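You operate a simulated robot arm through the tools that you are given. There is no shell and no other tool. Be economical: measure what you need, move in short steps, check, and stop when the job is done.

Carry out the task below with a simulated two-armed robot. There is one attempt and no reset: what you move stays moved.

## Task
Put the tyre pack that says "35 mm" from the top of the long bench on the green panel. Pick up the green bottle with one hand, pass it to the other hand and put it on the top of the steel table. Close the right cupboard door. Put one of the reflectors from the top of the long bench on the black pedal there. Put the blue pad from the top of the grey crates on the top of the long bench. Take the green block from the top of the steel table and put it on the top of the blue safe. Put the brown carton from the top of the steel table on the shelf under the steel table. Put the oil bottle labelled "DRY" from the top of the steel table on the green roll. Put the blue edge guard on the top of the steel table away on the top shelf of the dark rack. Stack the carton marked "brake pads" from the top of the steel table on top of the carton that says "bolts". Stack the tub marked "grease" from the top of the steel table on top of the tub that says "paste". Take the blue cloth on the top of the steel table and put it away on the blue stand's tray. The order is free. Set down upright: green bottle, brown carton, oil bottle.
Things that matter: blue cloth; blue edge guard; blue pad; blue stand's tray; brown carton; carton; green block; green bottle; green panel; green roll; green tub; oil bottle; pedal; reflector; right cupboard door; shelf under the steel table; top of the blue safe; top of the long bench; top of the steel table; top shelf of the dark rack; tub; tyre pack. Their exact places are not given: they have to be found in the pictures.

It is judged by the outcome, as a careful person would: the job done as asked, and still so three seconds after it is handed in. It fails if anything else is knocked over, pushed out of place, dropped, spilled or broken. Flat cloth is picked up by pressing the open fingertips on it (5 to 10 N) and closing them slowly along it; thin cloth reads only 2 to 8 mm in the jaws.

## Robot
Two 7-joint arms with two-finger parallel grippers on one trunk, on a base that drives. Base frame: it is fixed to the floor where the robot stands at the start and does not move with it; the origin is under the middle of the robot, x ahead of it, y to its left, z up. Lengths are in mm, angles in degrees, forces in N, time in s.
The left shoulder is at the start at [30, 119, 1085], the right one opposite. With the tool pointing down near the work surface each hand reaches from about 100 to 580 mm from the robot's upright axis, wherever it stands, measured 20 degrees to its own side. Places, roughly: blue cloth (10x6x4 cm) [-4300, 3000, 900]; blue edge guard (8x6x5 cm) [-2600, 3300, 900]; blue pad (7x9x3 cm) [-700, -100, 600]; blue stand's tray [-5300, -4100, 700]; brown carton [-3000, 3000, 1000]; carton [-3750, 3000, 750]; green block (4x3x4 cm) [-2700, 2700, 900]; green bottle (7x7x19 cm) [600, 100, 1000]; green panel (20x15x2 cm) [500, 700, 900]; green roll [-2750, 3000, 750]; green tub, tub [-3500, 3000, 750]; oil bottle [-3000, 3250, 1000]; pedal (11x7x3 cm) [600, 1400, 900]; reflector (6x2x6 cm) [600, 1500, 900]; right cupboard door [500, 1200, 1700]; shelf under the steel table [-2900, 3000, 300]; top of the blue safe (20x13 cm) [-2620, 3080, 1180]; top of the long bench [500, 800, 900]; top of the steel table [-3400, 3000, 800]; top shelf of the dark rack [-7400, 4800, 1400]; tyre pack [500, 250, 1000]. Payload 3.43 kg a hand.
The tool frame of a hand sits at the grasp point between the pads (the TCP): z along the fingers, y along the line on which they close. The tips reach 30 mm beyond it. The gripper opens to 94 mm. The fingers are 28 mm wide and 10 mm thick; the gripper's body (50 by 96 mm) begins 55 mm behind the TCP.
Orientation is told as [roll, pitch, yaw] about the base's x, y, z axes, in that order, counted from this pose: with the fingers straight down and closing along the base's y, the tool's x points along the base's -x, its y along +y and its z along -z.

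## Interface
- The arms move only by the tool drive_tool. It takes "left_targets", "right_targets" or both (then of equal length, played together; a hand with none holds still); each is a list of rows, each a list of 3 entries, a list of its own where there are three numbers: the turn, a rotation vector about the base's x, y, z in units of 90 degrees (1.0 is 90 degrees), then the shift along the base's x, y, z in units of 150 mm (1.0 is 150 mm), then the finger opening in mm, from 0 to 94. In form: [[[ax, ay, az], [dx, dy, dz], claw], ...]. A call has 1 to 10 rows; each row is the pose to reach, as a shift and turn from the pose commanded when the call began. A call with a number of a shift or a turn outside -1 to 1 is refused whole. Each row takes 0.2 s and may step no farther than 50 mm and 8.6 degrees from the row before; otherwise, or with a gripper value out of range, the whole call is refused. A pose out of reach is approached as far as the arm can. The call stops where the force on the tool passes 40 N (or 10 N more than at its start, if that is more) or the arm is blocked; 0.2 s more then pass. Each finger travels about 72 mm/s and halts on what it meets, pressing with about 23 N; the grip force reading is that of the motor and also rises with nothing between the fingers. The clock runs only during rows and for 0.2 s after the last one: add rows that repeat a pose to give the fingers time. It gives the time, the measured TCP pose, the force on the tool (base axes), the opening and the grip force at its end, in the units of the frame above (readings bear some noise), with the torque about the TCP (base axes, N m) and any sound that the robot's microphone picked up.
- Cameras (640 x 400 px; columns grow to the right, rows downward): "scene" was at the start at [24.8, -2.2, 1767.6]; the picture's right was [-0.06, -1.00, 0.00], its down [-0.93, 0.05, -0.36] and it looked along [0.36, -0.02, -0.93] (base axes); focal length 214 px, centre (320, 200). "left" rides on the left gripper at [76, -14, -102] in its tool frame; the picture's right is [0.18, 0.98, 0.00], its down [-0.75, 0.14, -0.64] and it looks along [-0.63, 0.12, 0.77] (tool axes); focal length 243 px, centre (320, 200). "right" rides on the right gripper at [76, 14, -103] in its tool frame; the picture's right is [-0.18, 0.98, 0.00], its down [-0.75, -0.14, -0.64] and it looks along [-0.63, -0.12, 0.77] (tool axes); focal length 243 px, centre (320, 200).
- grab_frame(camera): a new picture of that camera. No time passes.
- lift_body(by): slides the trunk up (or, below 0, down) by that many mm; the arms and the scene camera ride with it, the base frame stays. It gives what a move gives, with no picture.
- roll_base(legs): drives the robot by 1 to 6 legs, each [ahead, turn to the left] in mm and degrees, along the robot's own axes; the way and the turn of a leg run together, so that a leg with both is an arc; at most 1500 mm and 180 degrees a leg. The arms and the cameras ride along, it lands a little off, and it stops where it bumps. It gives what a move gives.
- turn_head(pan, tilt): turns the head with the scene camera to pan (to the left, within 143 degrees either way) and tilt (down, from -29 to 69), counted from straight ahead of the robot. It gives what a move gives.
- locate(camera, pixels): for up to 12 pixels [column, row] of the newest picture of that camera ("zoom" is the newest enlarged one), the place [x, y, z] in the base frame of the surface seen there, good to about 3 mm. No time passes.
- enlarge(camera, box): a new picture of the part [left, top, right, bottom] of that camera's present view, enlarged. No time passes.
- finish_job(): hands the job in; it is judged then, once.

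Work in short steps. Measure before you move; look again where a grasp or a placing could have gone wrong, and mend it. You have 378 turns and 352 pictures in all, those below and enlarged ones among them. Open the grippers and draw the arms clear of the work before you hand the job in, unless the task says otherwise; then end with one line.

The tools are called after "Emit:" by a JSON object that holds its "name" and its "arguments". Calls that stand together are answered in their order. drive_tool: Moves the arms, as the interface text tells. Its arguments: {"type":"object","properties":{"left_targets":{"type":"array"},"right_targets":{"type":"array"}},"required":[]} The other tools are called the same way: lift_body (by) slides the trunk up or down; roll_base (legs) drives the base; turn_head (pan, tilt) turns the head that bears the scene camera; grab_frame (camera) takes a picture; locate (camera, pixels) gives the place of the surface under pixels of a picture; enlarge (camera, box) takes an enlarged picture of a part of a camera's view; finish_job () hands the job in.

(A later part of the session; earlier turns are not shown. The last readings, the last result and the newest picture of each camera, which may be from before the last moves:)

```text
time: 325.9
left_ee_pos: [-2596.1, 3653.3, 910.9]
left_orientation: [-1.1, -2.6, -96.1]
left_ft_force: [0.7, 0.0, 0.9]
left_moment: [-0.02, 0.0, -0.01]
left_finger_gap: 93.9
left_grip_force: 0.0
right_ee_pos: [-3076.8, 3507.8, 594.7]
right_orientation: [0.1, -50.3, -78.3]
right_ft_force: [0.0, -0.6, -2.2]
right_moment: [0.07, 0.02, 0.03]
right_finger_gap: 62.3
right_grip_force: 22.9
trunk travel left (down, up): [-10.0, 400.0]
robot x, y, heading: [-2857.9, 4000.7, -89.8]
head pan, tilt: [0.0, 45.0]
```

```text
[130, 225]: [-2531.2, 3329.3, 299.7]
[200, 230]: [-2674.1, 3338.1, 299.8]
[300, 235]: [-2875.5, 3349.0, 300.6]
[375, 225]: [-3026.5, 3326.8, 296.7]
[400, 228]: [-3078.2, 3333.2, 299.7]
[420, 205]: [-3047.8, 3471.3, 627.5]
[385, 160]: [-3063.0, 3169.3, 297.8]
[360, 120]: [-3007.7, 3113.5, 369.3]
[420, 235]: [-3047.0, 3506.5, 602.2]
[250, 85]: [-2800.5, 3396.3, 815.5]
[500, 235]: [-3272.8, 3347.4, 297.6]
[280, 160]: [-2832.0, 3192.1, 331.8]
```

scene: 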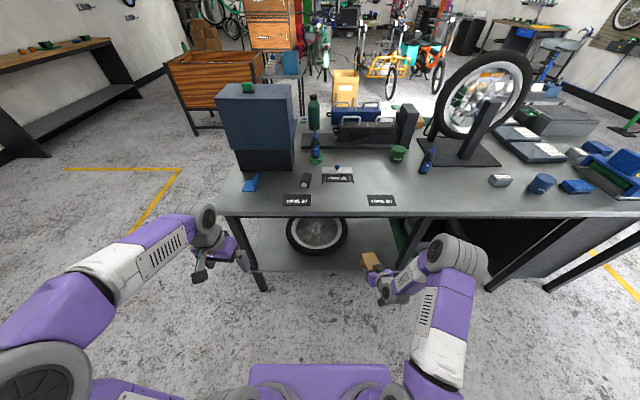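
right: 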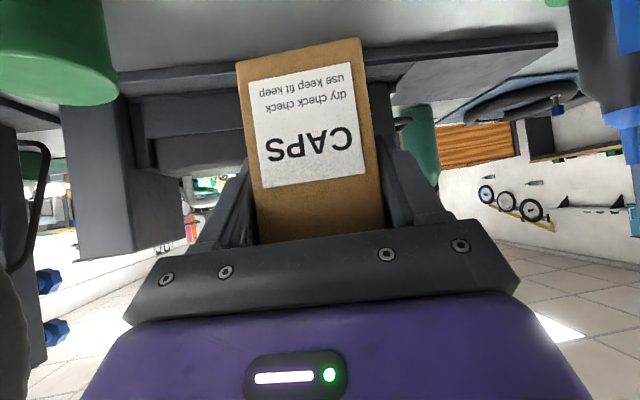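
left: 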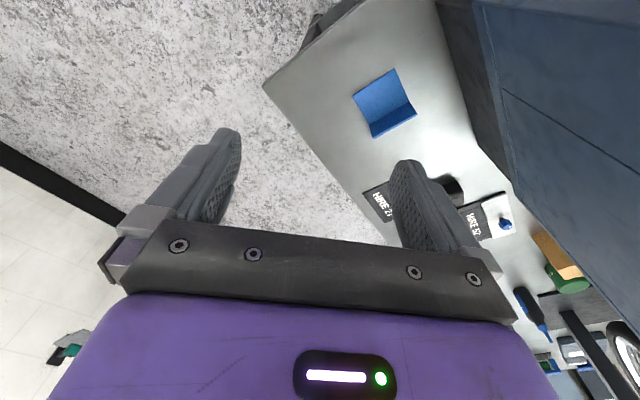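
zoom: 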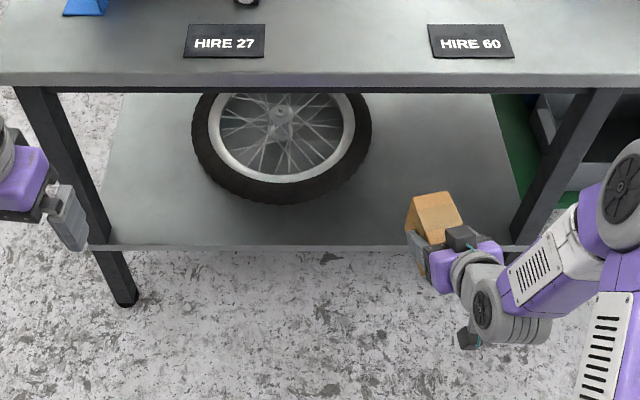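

Shelf z≈299, edge y≈3349; free space right of the wheel around (-3115,3280). I lower the carton outside the table first.

Emit:
{"name": "drive_tool", "arguments": {"right_targets": [[[0, 0, 0], [-0.08, 0, -0.25], 35], [[0, 0, 0], [-0.16, 0, -0.5], 35], [[0, 0, 0], [-0.24, 0, -0.75], 35], [[0, 0, 0], [-0.27, 0, -1.0], 35]]}}

Emit:
{"name": "drive_tool", "arguments": {"right_targets": [[[0, 0, 0], [0, 0, -0.2], 35], [[0, 0, 0], [0, 0, -0.33], 35]]}}

Emit:
{"name": "grab_frame", "arguments": {"camera": "scene"}}

Emit:
{"name": "grab_frame", "arguments": {"camera": "right"}}

```text
time: 326.9
left_ee_pos: [-2595.0, 3652.5, 909.8]
left_orientation: [-1.2, -2.7, -96.1]
left_ft_force: [-1.5, 0.3, 0.2]
left_moment: [-0.01, -0.03, 0.0]
left_finger_gap: 94.1
left_grip_force: 0.0
right_ee_pos: [-3114.3, 3506.6, 445.6]
right_orientation: [0.1, -50.5, -78.3]
right_ft_force: [-0.8, 0.8, -2.7]
right_moment: [0.05, 0.04, 0.0]
right_finger_gap: 62.2
right_grip_force: 23.0
trunk travel left (down, up): [-10.0, 400.0]
robot x, y, heading: [-2856.2, 3999.9, -89.7]
head pan, tilt: [0.0, 45.0]
```

```text
time: 327.6
left_ee_pos: [-2596.6, 3652.7, 910.4]
left_orientation: [-1.1, -2.6, -96.0]
left_ft_force: [0.8, 0.0, 0.0]
left_moment: [0.0, -0.01, 0.0]
left_finger_gap: 94.0
left_grip_force: 0.2
right_ee_pos: [-3113.6, 3504.4, 396.3]
right_orientation: [0.1, -50.3, -78.4]
right_ft_force: [-0.4, -0.4, -1.7]
right_moment: [0.01, -0.01, 0.0]
right_finger_gap: 62.5
right_grip_force: 22.8
trunk travel left (down, up): [-10.0, 400.0]
robot x, y, heading: [-2856.6, 4001.7, -90.0]
head pan, tilt: [0.0, 45.0]
```

```text
218 pictures are left
```

scene: 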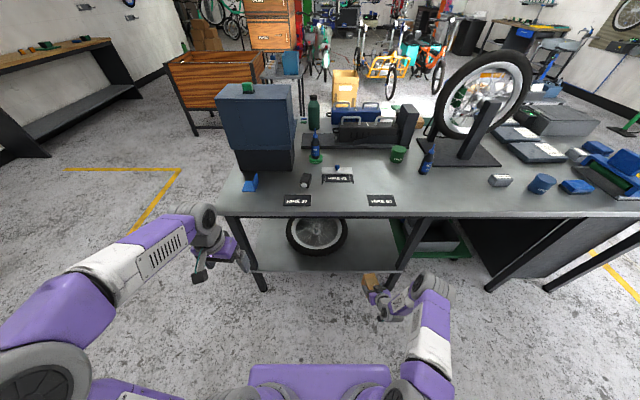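

```text
217 pictures are left
```

right: 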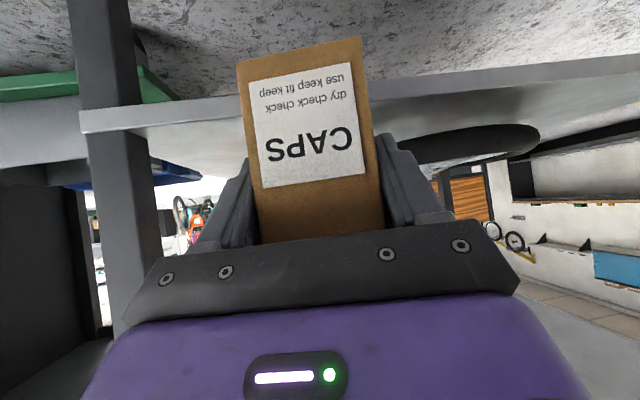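

Clear of the leg and wheel. I drive forward 205 mm to bring the carton over the shelf.

Emit:
{"name": "roll_base", "arguments": {"legs": [[205, 0]]}}

Emit:
{"name": "grab_frame", "arguments": {"camera": "right"}}

Emit:
{"name": "grab_frame", "arguments": {"camera": "scene"}}

```text
time: 329.2
left_ee_pos: [-2598.1, 3448.0, 910.4]
left_orientation: [-1.1, -2.7, -96.5]
left_ft_force: [-0.7, -0.5, -0.9]
left_moment: [0.02, -0.03, -0.01]
left_finger_gap: 94.0
left_grip_force: 0.1
right_ee_pos: [-3117.1, 3304.6, 395.4]
right_orientation: [0.1, -50.4, -78.7]
right_ft_force: [-0.8, 0.3, -2.8]
right_moment: [0.04, 0.02, 0.0]
right_finger_gap: 62.1
right_grip_force: 22.9
trunk travel left (down, up): [-10.0, 400.0]
robot x, y, heading: [-2859.0, 3797.7, -90.2]
head pan, tilt: [0.0, 45.0]
```

```text
216 pictures are left
```

right: 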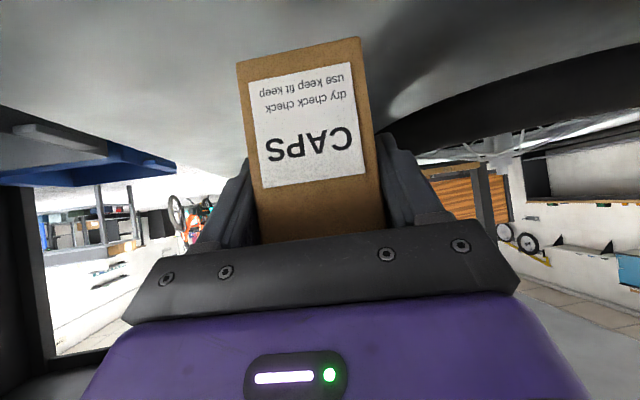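

```text
215 pictures are left
```

scene: 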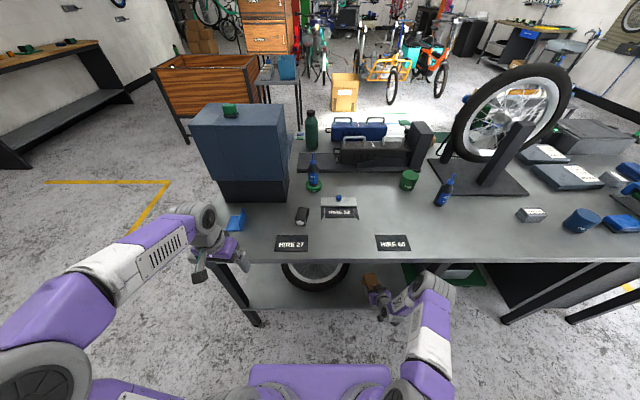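

I lower the carton to the shelf until contact.

Emit:
{"name": "drive_tool", "arguments": {"right_targets": [[[0, 0, 0], [0, 0, -0.1], 35], [[0, 0, 0], [0, 0, -0.17], 35], [[0, 0, 0], [0, 0, -0.2], 35], [[0, 0, 0], [0, 0, -0.215], 35]]}}

```text
time: 330.2
left_ee_pos: [-2598.9, 3447.7, 910.6]
left_orientation: [-1.1, -2.8, -96.5]
left_ft_force: [-0.9, 0.1, 0.0]
left_moment: [-0.01, 0.0, -0.02]
left_finger_gap: 93.9
left_grip_force: 0.0
right_ee_pos: [-3116.8, 3305.3, 362.3]
right_orientation: [0.1, -50.4, -78.7]
right_ft_force: [-0.2, 0.0, -1.8]
right_moment: [0.05, 0.01, 0.0]
right_finger_gap: 62.2
right_grip_force: 22.9
trunk travel left (down, up): [-10.0, 400.0]
robot x, y, heading: [-2859.7, 3794.5, -90.1]
head pan, tilt: [0.0, 45.0]
```

Emit:
{"name": "drive_tool", "arguments": {"right_targets": [[[0, 0, 0], [0, 0, -0.02], 35], [[0, 0, 0], [0, 0, -0.035], 35], [[0, 0, 0], [0, 0, -0.05], 35]]}}

```text
time: 331.0
left_ee_pos: [-2597.7, 3449.0, 910.7]
left_orientation: [-1.0, -2.8, -96.6]
left_ft_force: [0.1, -0.5, -0.3]
left_moment: [-0.03, 0.01, -0.01]
left_finger_gap: 93.9
left_grip_force: 0.0
right_ee_pos: [-3117.9, 3302.7, 359.0]
right_orientation: [-0.2, -50.8, -78.5]
right_ft_force: [-0.1, 4.2, 26.7]
right_moment: [0.16, -0.04, 0.03]
right_finger_gap: 62.0
right_grip_force: 23.1
trunk travel left (down, up): [-10.0, 400.0]
robot x, y, heading: [-2856.5, 3798.1, -90.4]
head pan, tilt: [0.0, 45.0]
```

Contact. I ease, open, and withdraw along the tool axis.

Emit:
{"name": "drive_tool", "arguments": {"right_targets": [[[0, 0, 0], [0, 0, 0.02], 50], [[0, 0, 0], [0, 0, 0.02], 65], [[0, 0, 0], [0, 0, 0.02], 78], [[0, 0, 0], [0, 0, 0.02], 82], [[0, 0, 0], [-0.03, 0.15, 0.15], 82], [[0, 0, 0], [-0.06, 0.35, 0.32], 82], [[0, 0, 0], [-0.1, 0.55, 0.48], 82], [[0, 0, 0], [-0.1, 0.8, 0.5], 82]]}}

Emit:
{"name": "grab_frame", "arguments": {"camera": "right"}}

Emit:
{"name": "roll_base", "arguments": {"legs": [[-150, 0]]}}

Emit:
{"name": "grab_frame", "arguments": {"camera": "scene"}}

```text
time: 332.8
left_ee_pos: [-2598.9, 3447.9, 910.1]
left_orientation: [-1.1, -2.8, -96.5]
left_ft_force: [0.3, -0.3, 0.3]
left_moment: [0.0, 0.0, 0.0]
left_finger_gap: 94.0
left_grip_force: 0.0
right_ee_pos: [-3134.6, 3425.4, 433.9]
right_orientation: [0.0, -50.2, -78.8]
right_ft_force: [-0.4, -0.5, -0.1]
right_moment: [0.03, 0.02, -0.01]
right_finger_gap: 82.2
right_grip_force: 0.0
trunk travel left (down, up): [-10.0, 400.0]
robot x, y, heading: [-2859.0, 3798.9, -90.1]
head pan, tilt: [0.0, 45.0]
```

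```text
214 pictures are left
```

right: 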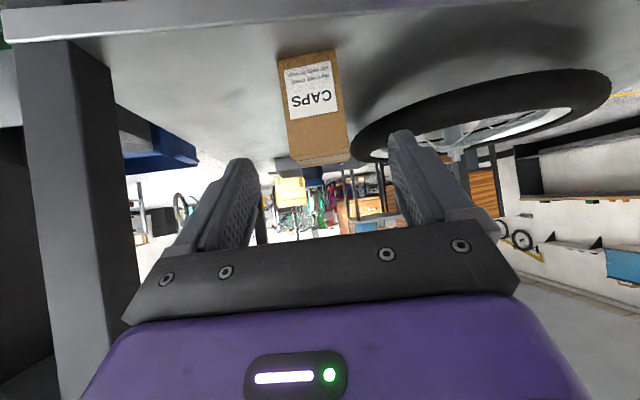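

```text
time: 334.1
left_ee_pos: [-2598.6, 3596.2, 911.2]
left_orientation: [-1.1, -2.8, -96.6]
left_ft_force: [0.5, 0.0, -0.3]
left_moment: [-0.04, -0.01, -0.01]
left_finger_gap: 93.8
left_grip_force: 0.0
right_ee_pos: [-3134.4, 3573.0, 433.2]
right_orientation: [0.1, -50.4, -78.8]
right_ft_force: [0.3, -0.5, 1.2]
right_moment: [0.03, 0.01, -0.01]
right_finger_gap: 82.1
right_grip_force: 0.1
trunk travel left (down, up): [-10.0, 400.0]
robot x, y, heading: [-2855.6, 3946.3, -90.2]
head pan, tilt: [0.0, 45.0]
```

```text
213 pictures are left
```

scene: 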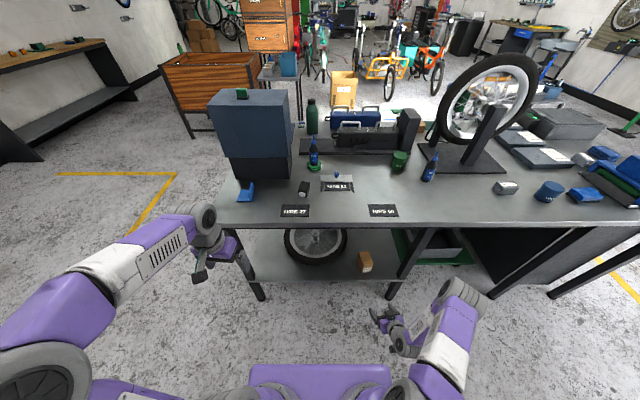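

The carton stands on the shelf. I raise the trunk and straighten the right hand.

Emit:
{"name": "lift_body", "arguments": {"by": 340}}

Emit:
{"name": "drive_tool", "arguments": {"right_targets": [[[0.08, 0.016, 0], [0, 0, 0.25], 90], [[0.16, 0.032, 0], [0, 0, 0.5], 94], [[0.24, 0.048, 0], [0, 0, 0.75], 94], [[0.32, 0.064, 0], [0, 0, 1.0], 94], [[0.4, 0.08, 0], [0, 0, 1.0], 94], [[0.48, 0.097, 0], [0, 0, 1.0], 94], [[0.55, 0.111, 0], [0, 0, 1.0], 94]]}}

Emit:
{"name": "drive_tool", "arguments": {"right_targets": [[[0, 0, -0.06], [0, 0, 0.3], 94], [[0, 0, -0.12], [0, 0, 0.6], 94], [[0, 0, -0.12], [0, 0, 0.9], 94]]}}

Emit:
{"name": "turn_head", "arguments": {"pan": -45, "tilt": 40}}

Emit:
{"name": "grab_frame", "arguments": {"camera": "scene"}}

```text
time: 337.5
left_ee_pos: [-2597.9, 3595.2, 1250.5]
left_orientation: [-1.2, -2.6, -96.7]
left_ft_force: [-0.1, 1.0, -0.6]
left_moment: [0.01, -0.04, 0.03]
left_finger_gap: 94.0
left_grip_force: 0.1
right_ee_pos: [-3134.2, 3573.7, 772.4]
right_orientation: [0.1, -50.4, -78.8]
right_ft_force: [-0.4, -0.3, -0.3]
right_moment: [0.02, 0.01, -0.03]
right_finger_gap: 82.0
right_grip_force: 0.0
trunk travel left (down, up): [-350.0, 60.0]
robot x, y, heading: [-2858.1, 3943.8, -90.2]
head pan, tilt: [0.0, 45.0]
```

```text
time: 339.1
left_ee_pos: [-2597.8, 3594.6, 1250.7]
left_orientation: [-1.1, -2.6, -96.6]
left_ft_force: [-0.3, -1.1, -0.3]
left_moment: [0.01, 0.01, 0.01]
left_finger_gap: 94.2
left_grip_force: 0.1
right_ee_pos: [-3134.6, 3571.8, 923.3]
right_orientation: [-0.1, 0.3, -78.7]
right_ft_force: [0.5, 0.0, -0.3]
right_moment: [0.02, 0.0, 0.0]
right_finger_gap: 94.5
right_grip_force: 0.1
trunk travel left (down, up): [-350.0, 60.0]
robot x, y, heading: [-2854.5, 3946.2, -90.1]
head pan, tilt: [0.0, 45.0]
```

```text
time: 339.9
left_ee_pos: [-2597.8, 3596.2, 1250.5]
left_orientation: [-1.1, -2.7, -96.6]
left_ft_force: [-0.4, 0.8, 0.1]
left_moment: [0.0, -0.02, -0.01]
left_finger_gap: 93.9
left_grip_force: 0.2
right_ee_pos: [-3132.1, 3570.9, 1056.6]
right_orientation: [0.0, 0.3, -89.5]
right_ft_force: [0.1, -0.1, -0.5]
right_moment: [-0.03, -0.01, -0.03]
right_finger_gap: 94.0
right_grip_force: 0.0
trunk travel left (down, up): [-350.0, 60.0]
robot x, y, heading: [-2854.5, 3948.0, -90.3]
head pan, tilt: [0.0, 45.0]
```

```text
time: 341.0
left_ee_pos: [-2598.3, 3595.6, 1251.4]
left_orientation: [-1.1, -2.8, -96.6]
left_ft_force: [-0.2, 0.0, -0.4]
left_moment: [0.01, 0.01, -0.01]
left_finger_gap: 93.9
left_grip_force: 0.1
right_ee_pos: [-3132.1, 3570.2, 1056.1]
right_orientation: [0.0, 0.2, -89.5]
right_ft_force: [0.6, -0.2, -0.4]
right_moment: [0.02, 0.01, 0.04]
right_finger_gap: 94.2
right_grip_force: 0.1
trunk travel left (down, up): [-350.0, 60.0]
robot x, y, heading: [-2865.1, 3945.8, -90.4]
head pan, tilt: [-45.0, 40.0]
```

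```text
212 pictures are left
```

scene: 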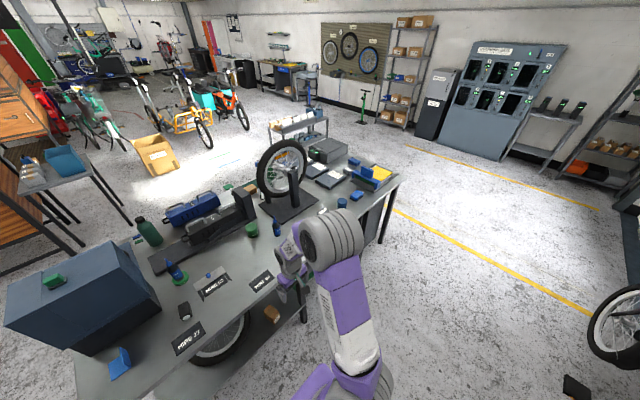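

I drive along the back to x≈-3600 and face the table there.

Emit:
{"name": "roll_base", "arguments": {"legs": [[0, -90], [780, 0], [0, 90]]}}

Emit:
{"name": "turn_head", "arguments": {"pan": 0, "tilt": 45}}

Emit:
{"name": "grab_frame", "arguments": {"camera": "scene"}}

Emit:
{"name": "enlarge", "arguments": {"camera": "scene", "box": [180, 120, 420, 270]}}

```text
time: 352.8
left_ee_pos: [-3380.3, 3586.3, 1249.8]
left_orientation: [-1.1, -2.7, -96.9]
left_ft_force: [-0.2, 0.0, -0.8]
left_moment: [0.01, -0.02, 0.03]
left_finger_gap: 94.2
left_grip_force: 0.0
right_ee_pos: [-3913.6, 3561.4, 1056.3]
right_orientation: [0.0, 0.2, -89.7]
right_ft_force: [-0.1, 0.8, 0.6]
right_moment: [0.0, -0.04, 0.02]
right_finger_gap: 94.1
right_grip_force: 0.1
trunk travel left (down, up): [-350.0, 60.0]
robot x, y, heading: [-3637.9, 3940.1, -90.5]
head pan, tilt: [-45.0, 40.0]
```

```text
time: 353.9
left_ee_pos: [-3380.2, 3587.2, 1249.9]
left_orientation: [-1.1, -2.7, -96.7]
left_ft_force: [-0.9, 0.4, -0.4]
left_moment: [-0.01, -0.03, -0.01]
left_finger_gap: 94.1
left_grip_force: 0.0
right_ee_pos: [-3914.4, 3563.3, 1056.8]
right_orientation: [-0.1, 0.2, -89.8]
right_ft_force: [-0.5, 0.2, 0.2]
right_moment: [0.0, -0.01, 0.01]
right_finger_gap: 94.0
right_grip_force: 0.1
trunk travel left (down, up): [-350.0, 60.0]
robot x, y, heading: [-3637.2, 3940.3, -90.4]
head pan, tilt: [0.0, 45.0]
```

```text
211 pictures are left
```

scene: 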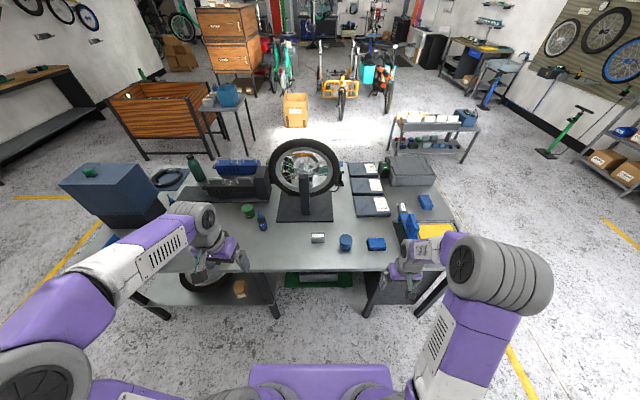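

```text
2.67 times, centred on (300, 195) of scene
```

zoom: 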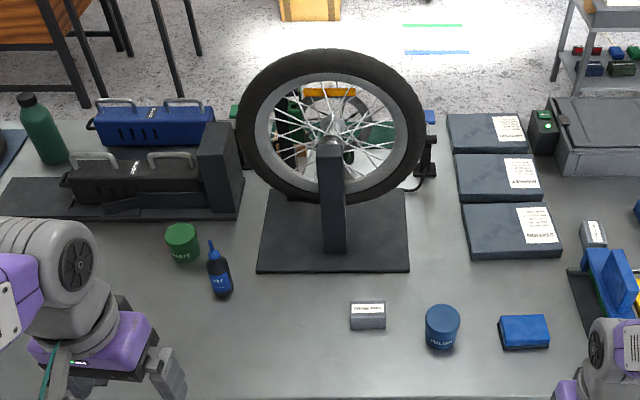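

Emit:
{"name": "enlarge", "arguments": {"camera": "scene", "box": [300, 220, 396, 260]}}

Emit:
{"name": "enlarge", "arguments": {"camera": "scene", "box": [376, 180, 472, 240]}}

Emit:
{"name": "enlarge", "arguments": {"camera": "scene", "box": [230, 140, 326, 240]}}

```text
6.67 times, centred on (348, 240) of scene
```

zoom: 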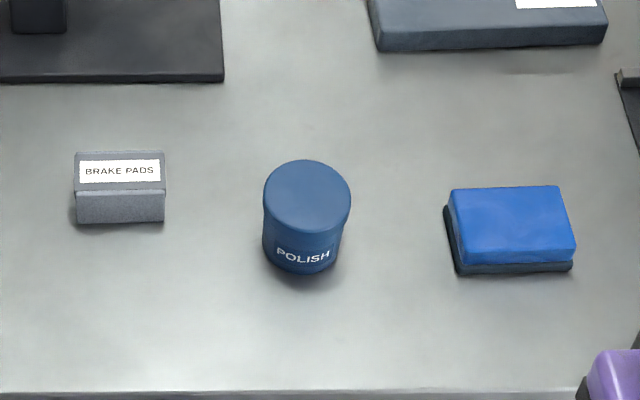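

```text
6.67 times, centred on (424, 210) of scene
```

zoom: 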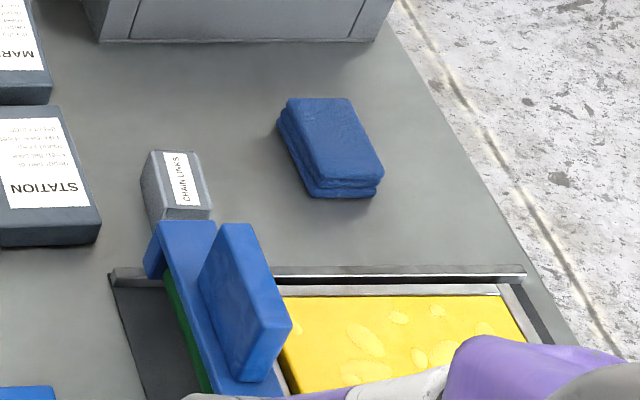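

```text
4.00 times, centred on (278, 190) of scene
```

zoom: 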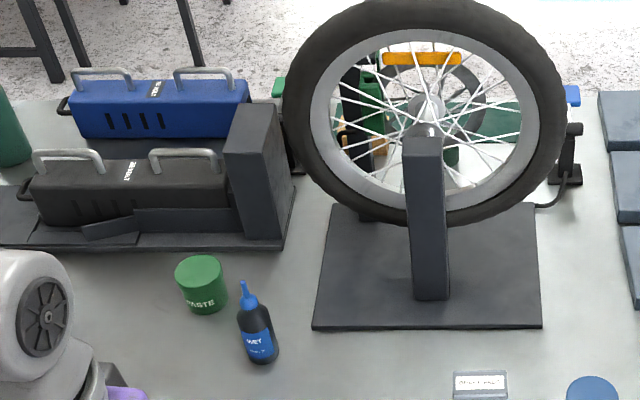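

Brake pads is the small grey carton; the folded blue cloth lies farther left; paste tub is beyond WET. I measure these.

Emit:
{"name": "enlarge", "arguments": {"camera": "scene", "box": [300, 225, 348, 255]}}

Emit:
{"name": "locate", "arguments": {"camera": "zoom", "pixels": [[155, 100], [330, 100], [150, 170], [335, 170], [240, 135], [155, 245], [335, 240], [240, 205]]}}

Emit:
{"name": "locate", "arguments": {"camera": "scene", "pixels": [[425, 201], [420, 196], [432, 208], [250, 207], [250, 213], [345, 240]]}}

```text
13.33 times, centred on (324, 240) of scene
```

zoom: 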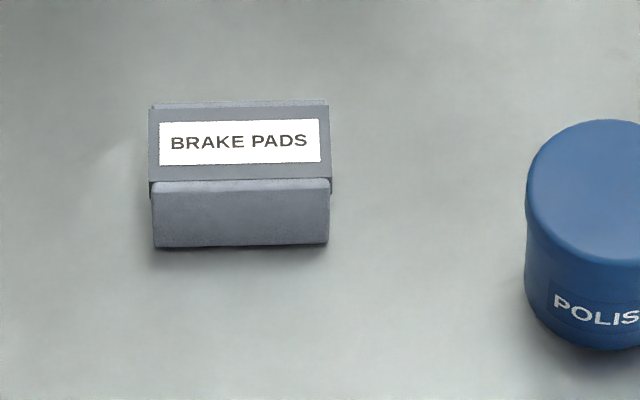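

```text
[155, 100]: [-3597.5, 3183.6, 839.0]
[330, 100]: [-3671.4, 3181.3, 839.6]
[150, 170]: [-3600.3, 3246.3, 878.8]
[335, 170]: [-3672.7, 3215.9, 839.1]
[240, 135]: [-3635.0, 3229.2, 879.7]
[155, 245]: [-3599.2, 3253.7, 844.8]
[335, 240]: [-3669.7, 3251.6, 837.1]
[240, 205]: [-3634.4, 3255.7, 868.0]
```

```text
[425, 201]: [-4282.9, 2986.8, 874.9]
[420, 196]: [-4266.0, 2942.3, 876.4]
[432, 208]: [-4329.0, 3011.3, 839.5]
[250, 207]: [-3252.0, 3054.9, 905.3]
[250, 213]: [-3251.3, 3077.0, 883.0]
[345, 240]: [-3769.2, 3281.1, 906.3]
```

Brake-pads box: x -3600…-3670, y 3212…3256, top 879. I drive forward 280 and take it with the right hand.

Emit:
{"name": "roll_base", "arguments": {"legs": [[280, 0.5]]}}

Emit:
{"name": "drive_tool", "arguments": {"right_targets": [[[0, 0, 0], [0.3, -0.05, 0.1], 94], [[0, 0, 0], [0.6, -0.1, 0.1], 94], [[0, 0, 0], [0.9, -0.15, 0.1], 94], [[0, 0, 0], [1.0, -0.2, 0], 94]]}}

```text
time: 355.8
left_ee_pos: [-3376.6, 3307.4, 1250.3]
left_orientation: [-1.1, -2.7, -96.1]
left_ft_force: [-0.1, -0.6, -0.1]
left_moment: [0.01, 0.02, 0.0]
left_finger_gap: 93.6
left_grip_force: 0.1
right_ee_pos: [-3910.3, 3276.1, 1057.0]
right_orientation: [0.0, 0.2, -89.0]
right_ft_force: [0.0, -1.1, 0.2]
right_moment: [0.02, 0.01, -0.03]
right_finger_gap: 93.9
right_grip_force: 0.0
trunk travel left (down, up): [-350.0, 60.0]
robot x, y, heading: [-3639.2, 3654.3, -89.7]
head pan, tilt: [0.0, 45.0]
```

```text
time: 356.8
left_ee_pos: [-3376.2, 3307.3, 1249.7]
left_orientation: [-1.1, -2.7, -96.2]
left_ft_force: [0.3, -0.6, -0.1]
left_moment: [0.0, 0.0, -0.01]
left_finger_gap: 94.0
left_grip_force: 0.0
right_ee_pos: [-3761.4, 3246.8, 1057.6]
right_orientation: [-0.1, 0.2, -89.2]
right_ft_force: [0.3, -0.7, 0.6]
right_moment: [0.01, 0.03, 0.02]
right_finger_gap: 93.9
right_grip_force: 0.0
trunk travel left (down, up): [-350.0, 60.0]
robot x, y, heading: [-3639.3, 3655.6, -89.9]
head pan, tilt: [0.0, 45.0]
```

Emit:
{"name": "drive_tool", "arguments": {"right_targets": [[[0, 0, 0], [0.3, -0.05, 0], 94], [[0, 0, 0], [0.6, -0.08, 0], 94], [[0, 0, 0], [0.84, -0.08, 0], 94], [[0, 0, 0], [0.84, -0.08, -0.3], 94], [[0, 0, 0], [0.84, -0.08, -0.6], 94]]}}

Emit:
{"name": "grab_frame", "arguments": {"camera": "right"}}

```text
time: 358.0
left_ee_pos: [-3375.8, 3306.4, 1250.3]
left_orientation: [-1.0, -2.6, -96.2]
left_ft_force: [0.1, 0.4, 0.2]
left_moment: [-0.01, 0.0, 0.01]
left_finger_gap: 94.1
left_grip_force: 0.0
right_ee_pos: [-3635.0, 3234.5, 969.6]
right_orientation: [0.0, 0.1, -89.0]
right_ft_force: [0.4, -0.1, -0.1]
right_moment: [-0.01, 0.01, -0.02]
right_finger_gap: 93.8
right_grip_force: 0.1
trunk travel left (down, up): [-350.0, 60.0]
robot x, y, heading: [-3635.8, 3661.9, -89.8]
head pan, tilt: [0.0, 45.0]
```

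```text
205 pictures are left
```

right: 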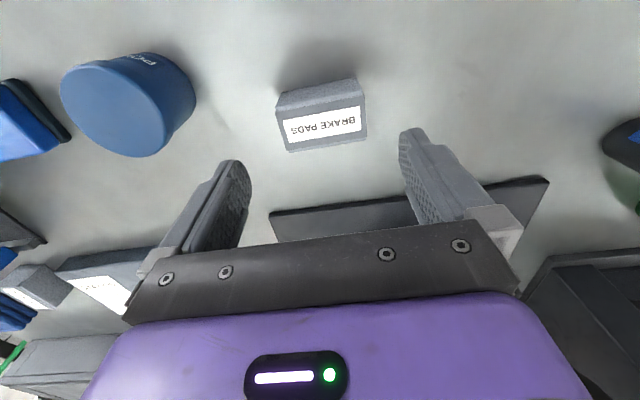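

Emit:
{"name": "drive_tool", "arguments": {"right_targets": [[[0, 0, 0], [0, 0, -0.3], 94], [[0, 0, 0], [0, 0, -0.55], 94], [[0, 0, 0], [0, 0, -0.63], 94], [[0, 0, 0], [0, 0, -0.63], 80], [[0, 0, 0], [0, 0, -0.63], 65], [[0, 0, 0], [0, 0, -0.63], 55], [[0, 0, 0], [0, 0, -0.63], 50], [[0, 0, 0], [0, 0, -0.4], 50], [[0, 0, 0], [0, 0, -0.1], 50]]}}

Emit:
{"name": "grab_frame", "arguments": {"camera": "right"}}

```text
time: 360.0
left_ee_pos: [-3376.3, 3308.4, 1251.2]
left_orientation: [-1.1, -2.6, -96.1]
left_ft_force: [-0.9, 0.7, 0.2]
left_moment: [0.01, -0.01, -0.01]
left_finger_gap: 94.1
left_grip_force: 0.1
right_ee_pos: [-3632.8, 3237.3, 951.0]
right_orientation: [0.1, 0.2, -88.9]
right_ft_force: [0.6, 0.2, 0.0]
right_moment: [-0.02, 0.0, 0.0]
right_finger_gap: 74.2
right_grip_force: 22.6
trunk travel left (down, up): [-350.0, 60.0]
robot x, y, heading: [-3639.0, 3653.0, -89.7]
head pan, tilt: [0.0, 45.0]
```

```text
204 pictures are left
```

right: 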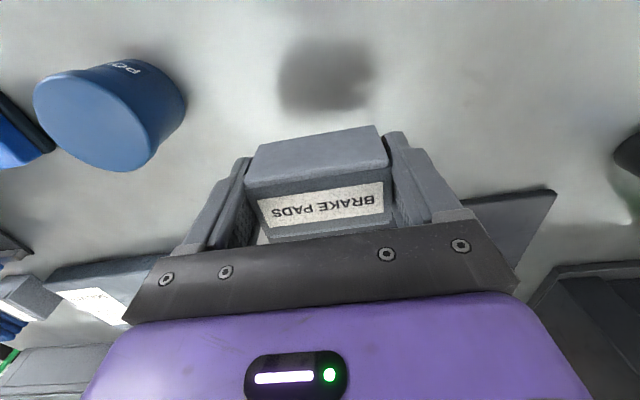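

Held (gap 74). I raise it and drive round the west end to the front side, checking on the way.

Emit:
{"name": "drive_tool", "arguments": {"right_targets": [[[0, 0, 0], [0, 0, 0.3], 50], [[0, 0, 0], [0, 0, 0.6], 50], [[0, 0, 0], [0, 0, 1.0], 50]]}}

Emit:
{"name": "roll_base", "arguments": {"legs": [[-320, 0], [0, -90], [1350, 0], [0, 90]]}}

Emit:
{"name": "turn_head", "arguments": {"pan": 10, "tilt": 30}}

Emit:
{"name": "grab_frame", "arguments": {"camera": "scene"}}

```text
refused: row 3 steps farther than a row can; nothing moved
```

```text
time: 376.2
left_ee_pos: [-4728.1, 3686.6, 1250.4]
left_orientation: [-1.1, -2.8, -100.6]
left_ft_force: [0.6, 0.5, 1.1]
left_moment: [0.02, 0.0, 0.02]
left_finger_gap: 94.1
left_grip_force: 0.0
right_ee_pos: [-4987.8, 3634.9, 951.1]
right_orientation: [0.1, 0.3, -93.4]
right_ft_force: [-0.9, 0.0, -0.7]
right_moment: [-0.02, -0.02, 0.02]
right_finger_gap: 74.1
right_grip_force: 23.5
trunk travel left (down, up): [-350.0, 60.0]
robot x, y, heading: [-4959.7, 4054.7, -94.0]
head pan, tilt: [0.0, 45.0]
```

```text
time: 376.9
left_ee_pos: [-4727.8, 3687.5, 1250.0]
left_orientation: [-1.1, -2.7, -100.4]
left_ft_force: [-0.5, 0.4, 0.4]
left_moment: [0.02, -0.02, -0.01]
left_finger_gap: 93.8
left_grip_force: 0.1
right_ee_pos: [-4987.8, 3634.5, 950.6]
right_orientation: [-0.1, 0.2, -93.5]
right_ft_force: [-0.3, 0.5, -1.1]
right_moment: [-0.02, -0.01, -0.02]
right_finger_gap: 73.6
right_grip_force: 23.2
trunk travel left (down, up): [-350.0, 60.0]
robot x, y, heading: [-4959.2, 4055.4, -94.4]
head pan, tilt: [10.0, 30.0]
```

```text
203 pictures are left
```

scene: 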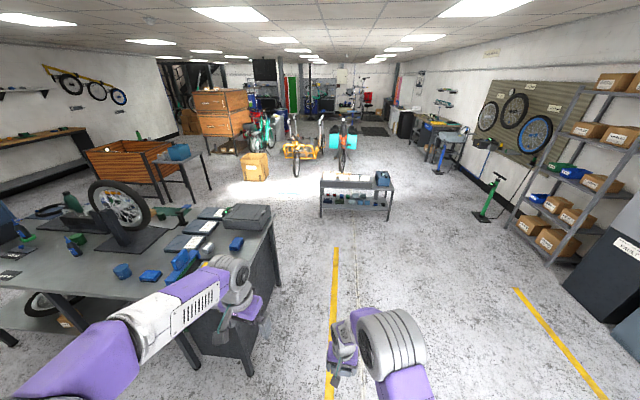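

Emit:
{"name": "locate", "arguments": {"camera": "scene", "pixels": [[320, 215], [390, 218], [322, 180], [250, 370], [275, 265]]}}

Emit:
{"name": "roll_base", "arguments": {"legs": [[0, 4.2], [1500, 0], [430, 0], [0, 90], [1500, 0], [0, 90]]}}

Emit:
{"name": "turn_head", "arguments": {"pan": 0, "tilt": 42}}

Emit:
{"name": "grab_frame", "arguments": {"camera": "scene"}}

```text
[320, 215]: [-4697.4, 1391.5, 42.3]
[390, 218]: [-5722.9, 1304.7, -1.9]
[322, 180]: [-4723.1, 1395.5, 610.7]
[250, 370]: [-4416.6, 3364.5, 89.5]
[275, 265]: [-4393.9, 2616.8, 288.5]
```

```text
time: 401.8
left_ee_pos: [-3664.4, 2487.2, 1250.7]
left_orientation: [-1.1, -2.7, 84.2]
left_ft_force: [0.1, 0.3, 0.0]
left_moment: [0.02, 0.03, 0.0]
left_finger_gap: 94.1
left_grip_force: 0.1
right_ee_pos: [-3410.8, 2560.8, 951.6]
right_orientation: [0.0, 0.1, 91.4]
right_ft_force: [-1.0, -0.3, -0.6]
right_moment: [-0.01, 0.0, -0.04]
right_finger_gap: 73.9
right_grip_force: 23.4
trunk travel left (down, up): [-350.0, 60.0]
robot x, y, heading: [-3402.1, 2141.4, 90.7]
head pan, tilt: [10.0, 30.0]
```

```text
time: 402.6
left_ee_pos: [-3665.6, 2487.8, 1250.2]
left_orientation: [-1.1, -2.6, 84.2]
left_ft_force: [0.7, -0.4, -0.6]
left_moment: [-0.03, -0.03, 0.03]
left_finger_gap: 94.2
left_grip_force: 0.0
right_ee_pos: [-3411.1, 2560.7, 951.5]
right_orientation: [-0.1, 0.2, 91.3]
right_ft_force: [-0.2, 0.1, -0.8]
right_moment: [-0.01, 0.01, -0.02]
right_finger_gap: 73.8
right_grip_force: 23.4
trunk travel left (down, up): [-350.0, 60.0]
robot x, y, heading: [-3403.2, 2137.8, 90.1]
head pan, tilt: [0.0, 42.0]
```

```text
202 pictures are left
```

scene: 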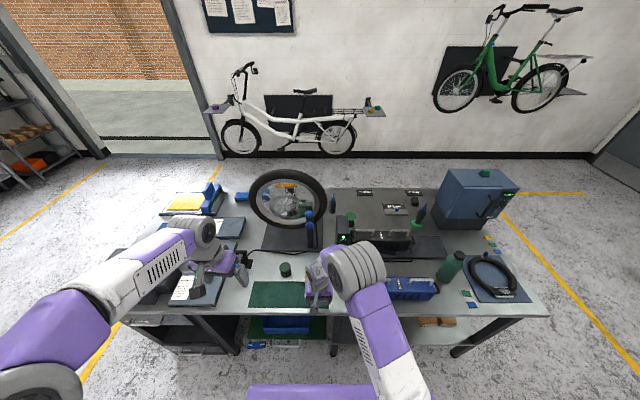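

The right hand hides the bolts carton; I raise it and move it right to see.

Emit:
{"name": "drive_tool", "arguments": {"right_targets": [[[0, 0, 0], [0.0, -0.05, 0.3], 50], [[0, 0, 0], [0.15, -0.1, 0.55], 50], [[0, 0, 0], [0.45, -0.1, 0.6], 50], [[0, 0, 0], [0.75, -0.1, 0.6], 50], [[0, 0, 0], [1.0, -0.1, 0.6], 50]]}}

Emit:
{"name": "enlarge", "arguments": {"camera": "scene", "box": [230, 230, 390, 330]}}

```text
time: 403.8
left_ee_pos: [-3664.3, 2487.0, 1251.0]
left_orientation: [-0.9, -2.8, 84.3]
left_ft_force: [0.1, 0.0, 0.0]
left_moment: [-0.02, 0.0, -0.01]
left_finger_gap: 93.9
left_grip_force: 0.1
right_ee_pos: [-3258.0, 2547.1, 1043.6]
right_orientation: [0.1, 0.2, 91.4]
right_ft_force: [0.3, 0.1, -1.0]
right_moment: [0.04, 0.04, -0.01]
right_finger_gap: 73.6
right_grip_force: 22.7
trunk travel left (down, up): [-350.0, 60.0]
robot x, y, heading: [-3404.7, 2140.7, 90.3]
head pan, tilt: [0.0, 42.0]
```

```text
4.00 times, centred on (310, 280) of scene
```

zoom: 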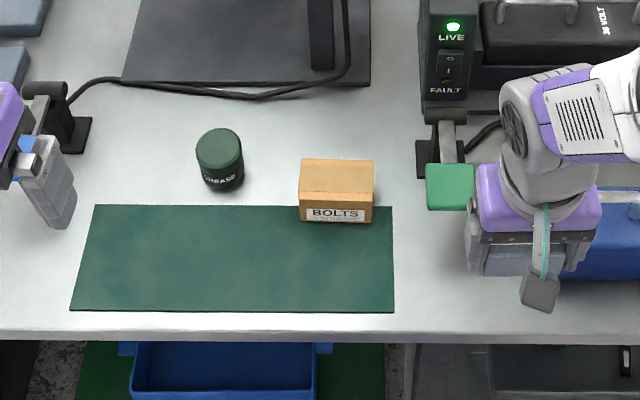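

Emit:
{"name": "locate", "arguments": {"camera": "zoom", "pixels": [[304, 163], [371, 163], [303, 198], [371, 200], [338, 180], [303, 220], [370, 222], [218, 140], [200, 150], [240, 148], [220, 185], [450, 185]]}}

```text
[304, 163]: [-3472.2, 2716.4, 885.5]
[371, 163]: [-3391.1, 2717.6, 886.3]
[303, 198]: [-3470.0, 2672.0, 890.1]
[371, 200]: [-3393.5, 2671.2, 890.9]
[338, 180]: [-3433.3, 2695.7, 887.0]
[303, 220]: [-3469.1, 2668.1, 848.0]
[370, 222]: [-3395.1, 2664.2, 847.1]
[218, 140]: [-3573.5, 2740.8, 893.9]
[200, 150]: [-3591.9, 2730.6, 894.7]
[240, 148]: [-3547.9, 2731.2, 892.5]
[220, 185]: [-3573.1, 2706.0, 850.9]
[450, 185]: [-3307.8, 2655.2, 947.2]
```

Bolts carton: centre (-3432,2695), top 887; grease tub centre ≈(-3571,2733), top 894. I move the right hand left at height, then drive 150 forward.

Emit:
{"name": "drive_tool", "arguments": {"right_targets": [[[0, 0, 0], [-0.3, 0, 0.0], 50], [[0, 0, 0], [-0.6, 0, 0.0], 50], [[0, 0, 0], [-0.9, 0, 0], 50], [[0, 0, 0], [-1.0, 0, 0], 50]]}}

Emit:
{"name": "roll_base", "arguments": {"legs": [[150, 0]]}}

Emit:
{"name": "grab_frame", "arguments": {"camera": "right"}}

Emit:
{"name": "grab_frame", "arguments": {"camera": "scene"}}

```text
time: 404.8
left_ee_pos: [-3664.5, 2487.9, 1249.7]
left_orientation: [-1.1, -2.6, 84.1]
left_ft_force: [-1.3, 0.4, 0.9]
left_moment: [-0.01, 0.01, 0.02]
left_finger_gap: 94.1
left_grip_force: 0.1
right_ee_pos: [-3411.8, 2543.9, 1038.1]
right_orientation: [0.0, 0.2, 91.3]
right_ft_force: [-0.1, 0.0, -1.2]
right_moment: [0.0, -0.01, -0.01]
right_finger_gap: 73.5
right_grip_force: 22.7
trunk travel left (down, up): [-350.0, 60.0]
robot x, y, heading: [-3402.2, 2138.3, 90.5]
head pan, tilt: [0.0, 42.0]
```

```text
time: 406.1
left_ee_pos: [-3665.7, 2633.7, 1250.4]
left_orientation: [-1.0, -2.7, 84.1]
left_ft_force: [0.1, 0.1, 0.2]
left_moment: [0.0, 0.04, 0.02]
left_finger_gap: 94.0
left_grip_force: 0.0
right_ee_pos: [-3412.0, 2690.4, 1039.7]
right_orientation: [0.0, 0.1, 91.2]
right_ft_force: [1.2, -0.2, -1.0]
right_moment: [-0.04, 0.02, 0.03]
right_finger_gap: 73.8
right_grip_force: 23.0
trunk travel left (down, up): [-350.0, 60.0]
robot x, y, heading: [-3401.6, 2286.3, 90.2]
head pan, tilt: [0.0, 42.0]
```

```text
200 pictures are left
```

right: 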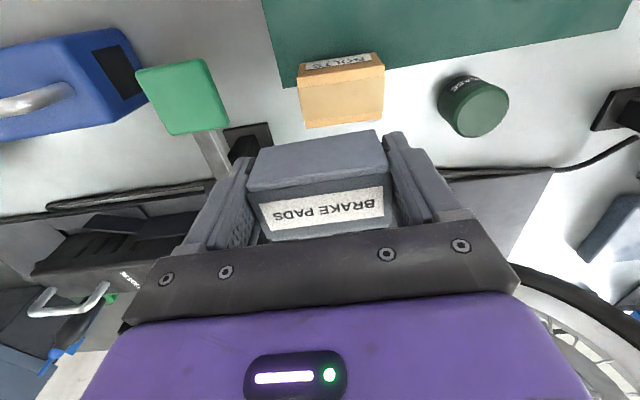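

```text
199 pictures are left
```

scene: 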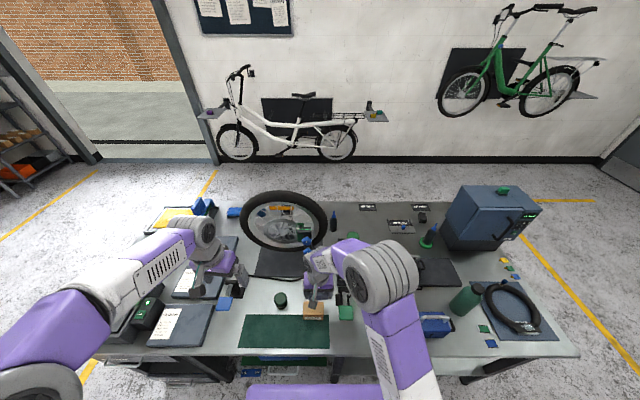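

Emit:
{"name": "locate", "arguments": {"camera": "right", "pixels": [[304, 84], [380, 70], [309, 125], [381, 117], [343, 97]]}}

```text
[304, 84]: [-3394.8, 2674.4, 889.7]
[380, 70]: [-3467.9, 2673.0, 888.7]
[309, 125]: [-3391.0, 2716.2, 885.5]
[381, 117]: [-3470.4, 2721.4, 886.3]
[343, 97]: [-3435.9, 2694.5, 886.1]
```

Bolts centre (-3431,2696), top 887. I lower the brake-pads box toward it.

Emit:
{"name": "drive_tool", "arguments": {"right_targets": [[[0, 0, 0], [-0.13, 0.02, -0.1], 50], [[0, 0, 0], [-0.13, 0.02, -0.4], 50], [[0, 0, 0], [-0.13, 0.02, -0.65], 50]]}}

Emit:
{"name": "grab_frame", "arguments": {"camera": "right"}}

Emit:
{"name": "enlarge", "arguments": {"camera": "scene", "box": [260, 260, 380, 350]}}

```text
time: 406.9
left_ee_pos: [-3665.6, 2634.5, 1251.4]
left_orientation: [-1.1, -2.7, 84.1]
left_ft_force: [0.8, -0.7, -0.3]
left_moment: [0.02, -0.04, -0.02]
left_finger_gap: 94.0
left_grip_force: 0.0
right_ee_pos: [-3430.0, 2693.3, 944.6]
right_orientation: [0.0, 0.1, 91.2]
right_ft_force: [-0.4, 0.0, -1.0]
right_moment: [-0.01, 0.04, 0.0]
right_finger_gap: 73.9
right_grip_force: 23.2
trunk travel left (down, up): [-350.0, 60.0]
robot x, y, heading: [-3403.3, 2285.5, 90.6]
head pan, tilt: [0.0, 42.0]
```

```text
198 pictures are left
```

right: 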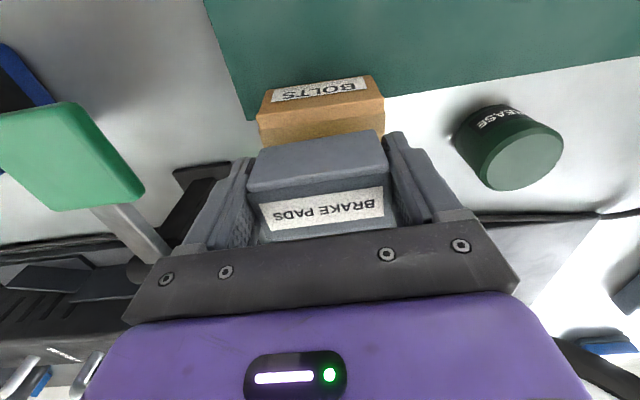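

```text
4.44 times, centred on (320, 305) of scene
```

zoom: 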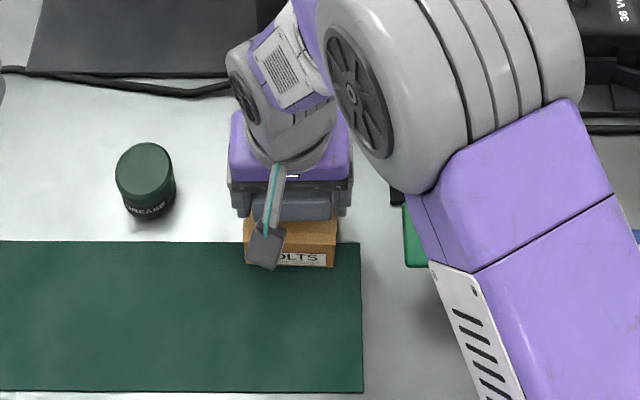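

Emit:
{"name": "locate", "arguments": {"camera": "right", "pixels": [[318, 160], [320, 142], [318, 120], [318, 90], [320, 210], [255, 170], [385, 155], [262, 118], [380, 105]]}}

```text
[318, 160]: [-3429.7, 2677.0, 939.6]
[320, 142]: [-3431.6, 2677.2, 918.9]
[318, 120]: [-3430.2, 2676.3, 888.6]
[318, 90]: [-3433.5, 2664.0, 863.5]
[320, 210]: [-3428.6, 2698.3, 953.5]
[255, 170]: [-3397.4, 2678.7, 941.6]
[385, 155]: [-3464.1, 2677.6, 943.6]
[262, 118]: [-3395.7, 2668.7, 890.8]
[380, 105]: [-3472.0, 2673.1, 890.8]
```

Emit:
{"name": "drive_tool", "arguments": {"right_targets": [[[0, 0, 0], [-0.013, -0.02, -0.05], 50], [[0, 0, 0], [-0.013, -0.02, -0.1], 50], [[0, 0, 0], [-0.013, -0.02, -0.125], 50], [[0, 0, 0], [-0.013, -0.02, -0.14], 50], [[0, 0, 0], [-0.013, -0.02, -0.15], 50]]}}

```text
time: 408.1
left_ee_pos: [-3664.6, 2633.9, 1250.7]
left_orientation: [-1.0, -2.7, 84.1]
left_ft_force: [0.0, 0.1, -0.6]
left_moment: [-0.01, -0.02, -0.02]
left_finger_gap: 94.0
left_grip_force: 0.2
right_ee_pos: [-3432.5, 2688.7, 919.4]
right_orientation: [0.1, 0.1, 91.1]
right_ft_force: [-0.7, -0.9, 2.0]
right_moment: [-0.12, 0.06, 0.02]
right_finger_gap: 73.6
right_grip_force: 23.2
trunk travel left (down, up): [-350.0, 60.0]
robot x, y, heading: [-3405.6, 2287.2, 90.4]
head pan, tilt: [0.0, 42.0]
```

Contact. I open and rise.

Emit:
{"name": "drive_tool", "arguments": {"right_targets": [[[0, 0, 0], [0, 0, 0.005], 78], [[0, 0, 0], [0, 0, 0.005], 86], [[0, 0, 0], [0, 0, 0.005], 94], [[0, 0, 0], [0, 0, 0.15], 94], [[0, 0, 0], [0, 0, 0.4], 94], [[0, 0, 0], [0, 0, 0.7], 94], [[0, 0, 0], [0, 0, 0.95], 94]]}}

Emit:
{"name": "grab_frame", "arguments": {"camera": "right"}}

```text
time: 409.7
left_ee_pos: [-3664.9, 2634.3, 1250.4]
left_orientation: [-1.0, -2.7, 84.1]
left_ft_force: [-0.7, -0.7, 0.1]
left_moment: [0.02, 0.02, 0.0]
left_finger_gap: 94.1
left_grip_force: 0.0
right_ee_pos: [-3430.1, 2689.7, 1060.5]
right_orientation: [0.0, 0.3, 91.2]
right_ft_force: [1.0, 0.5, 0.9]
right_moment: [-0.02, -0.01, 0.0]
right_finger_gap: 93.9
right_grip_force: 0.0
trunk travel left (down, up): [-350.0, 60.0]
robot x, y, heading: [-3400.2, 2284.1, 90.2]
head pan, tilt: [0.0, 42.0]
```

```text
196 pictures are left
```

right: 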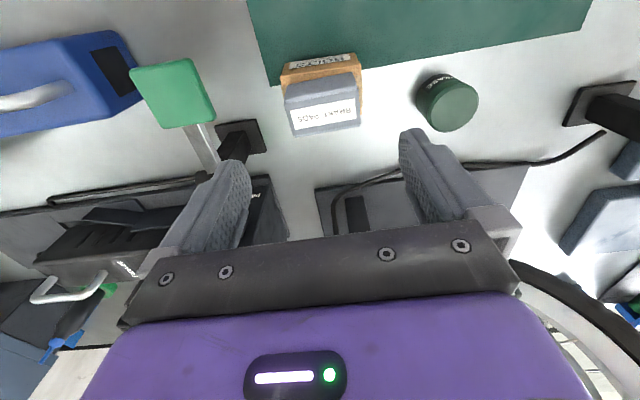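

Stacked. Now the grease tub, with the left hand; I measure it.

Emit:
{"name": "enlarge", "arguments": {"camera": "scene", "box": [250, 270, 314, 320]}}

Emit:
{"name": "locate", "arguments": {"camera": "zoom", "pixels": [[305, 170], [245, 180], [355, 175], [300, 205], [300, 235], [300, 260], [250, 240], [345, 235], [300, 150]]}}

```text
8.00 times, centred on (282, 295) of scene
```

zoom: 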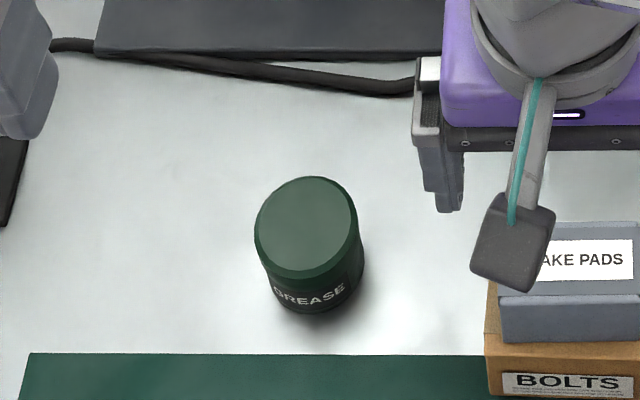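

```text
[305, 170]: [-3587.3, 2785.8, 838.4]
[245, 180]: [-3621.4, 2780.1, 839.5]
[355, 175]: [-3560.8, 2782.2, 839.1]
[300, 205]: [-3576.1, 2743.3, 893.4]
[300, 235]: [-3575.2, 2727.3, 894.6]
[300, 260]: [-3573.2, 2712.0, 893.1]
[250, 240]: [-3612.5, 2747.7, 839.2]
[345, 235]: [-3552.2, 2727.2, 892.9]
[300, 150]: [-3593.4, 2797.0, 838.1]
```

Grease tub: centre (-3573,2732), Ø52, top 894. I bring the left hand over and lower.

Emit:
{"name": "drive_tool", "arguments": {"left_targets": [[[-0.03, 0.01, 0], [0.15, 0.15, -0.2], 80], [[-0.03, 0.01, 0], [0.3, 0.3, -0.4], 80], [[-0.03, 0.01, 0], [0.45, 0.45, -0.6], 80], [[-0.03, 0.01, 0], [0.61, 0.653, -0.75], 80], [[-0.03, 0.01, 0], [0.61, 0.653, -1.0], 80]]}}

Emit:
{"name": "drive_tool", "arguments": {"left_targets": [[[0, 0, 0], [0, 0, -0.3], 80], [[0, 0, 0], [0, 0, -0.6], 80], [[0, 0, 0], [0, 0, -0.75], 80]]}}

Emit:
{"name": "grab_frame", "arguments": {"camera": "left"}}

```text
time: 410.9
left_ee_pos: [-3574.5, 2735.2, 1099.3]
left_orientation: [-0.6, 0.1, 84.1]
left_ft_force: [0.3, 0.5, -0.2]
left_moment: [-0.04, 0.02, 0.0]
left_finger_gap: 79.8
left_grip_force: 0.0
right_ee_pos: [-3431.5, 2691.0, 1059.9]
right_orientation: [0.0, 0.1, 91.2]
right_ft_force: [0.2, -0.7, 0.4]
right_moment: [0.01, -0.04, -0.02]
right_finger_gap: 93.9
right_grip_force: 0.0
trunk travel left (down, up): [-350.0, 60.0]
robot x, y, heading: [-3405.5, 2286.9, 90.4]
head pan, tilt: [0.0, 42.0]
```

```text
time: 411.7
left_ee_pos: [-3577.0, 2732.5, 985.0]
left_orientation: [-0.4, 0.1, 84.1]
left_ft_force: [0.0, -0.1, 0.3]
left_moment: [0.03, 0.02, -0.03]
left_finger_gap: 80.2
left_grip_force: 0.0
right_ee_pos: [-3431.4, 2689.8, 1059.2]
right_orientation: [0.1, 0.1, 91.2]
right_ft_force: [0.3, -0.4, -0.4]
right_moment: [0.02, -0.02, 0.01]
right_finger_gap: 93.8
right_grip_force: 0.1
trunk travel left (down, up): [-350.0, 60.0]
robot x, y, heading: [-3402.1, 2287.9, 90.4]
head pan, tilt: [0.0, 42.0]
```

```text
194 pictures are left
```

left: 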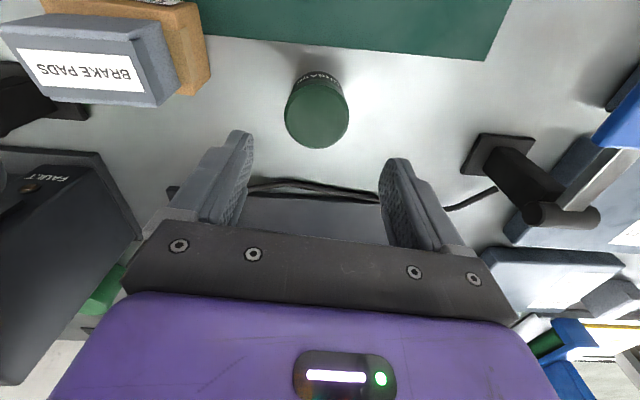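

Emit:
{"name": "drive_tool", "arguments": {"left_targets": [[[0, 0, 0], [0.01, 0, -0.3], 80], [[0, 0, 0], [0.02, 0, -0.55], 80], [[0, 0, 0], [0.02, 0, -0.69], 80], [[0, 0, 0], [0.02, 0, -0.69], 65], [[0, 0, 0], [0.02, 0, -0.69], 52], [[0, 0, 0], [0.02, 0, -0.69], 40], [[0, 0, 0], [0.02, 0, -0.69], 35], [[0, 0, 0], [0.02, 0, -0.5], 35], [[0, 0, 0], [0.02, 0, -0.2], 35], [[0, 0, 0], [0.02, 0, 0.1], 35]]}}

Emit:
{"name": "grab_frame", "arguments": {"camera": "left"}}

```text
time: 413.9
left_ee_pos: [-3569.1, 2731.3, 1002.1]
left_orientation: [-0.5, 0.0, 84.1]
left_ft_force: [-0.3, 0.0, -0.3]
left_moment: [0.01, -0.02, -0.05]
left_finger_gap: 54.2
left_grip_force: 22.6
right_ee_pos: [-3432.0, 2690.5, 1060.0]
right_orientation: [-0.1, 0.1, 91.2]
right_ft_force: [-0.8, -0.8, 0.0]
right_moment: [-0.01, 0.01, 0.0]
right_finger_gap: 93.9
right_grip_force: 0.0
trunk travel left (down, up): [-350.0, 60.0]
robot x, y, heading: [-3402.2, 2291.9, 90.3]
head pan, tilt: [0.0, 42.0]
```

```text
193 pictures are left
```

left: 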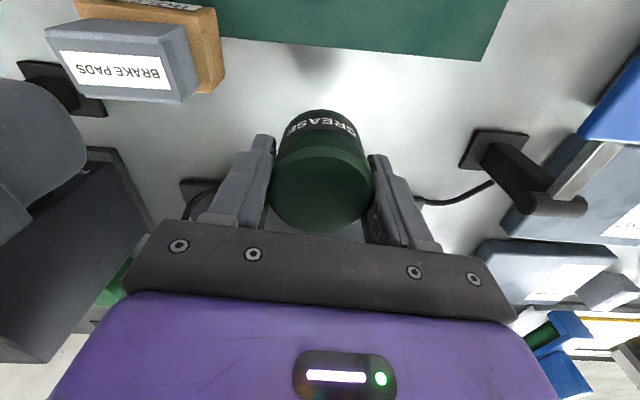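

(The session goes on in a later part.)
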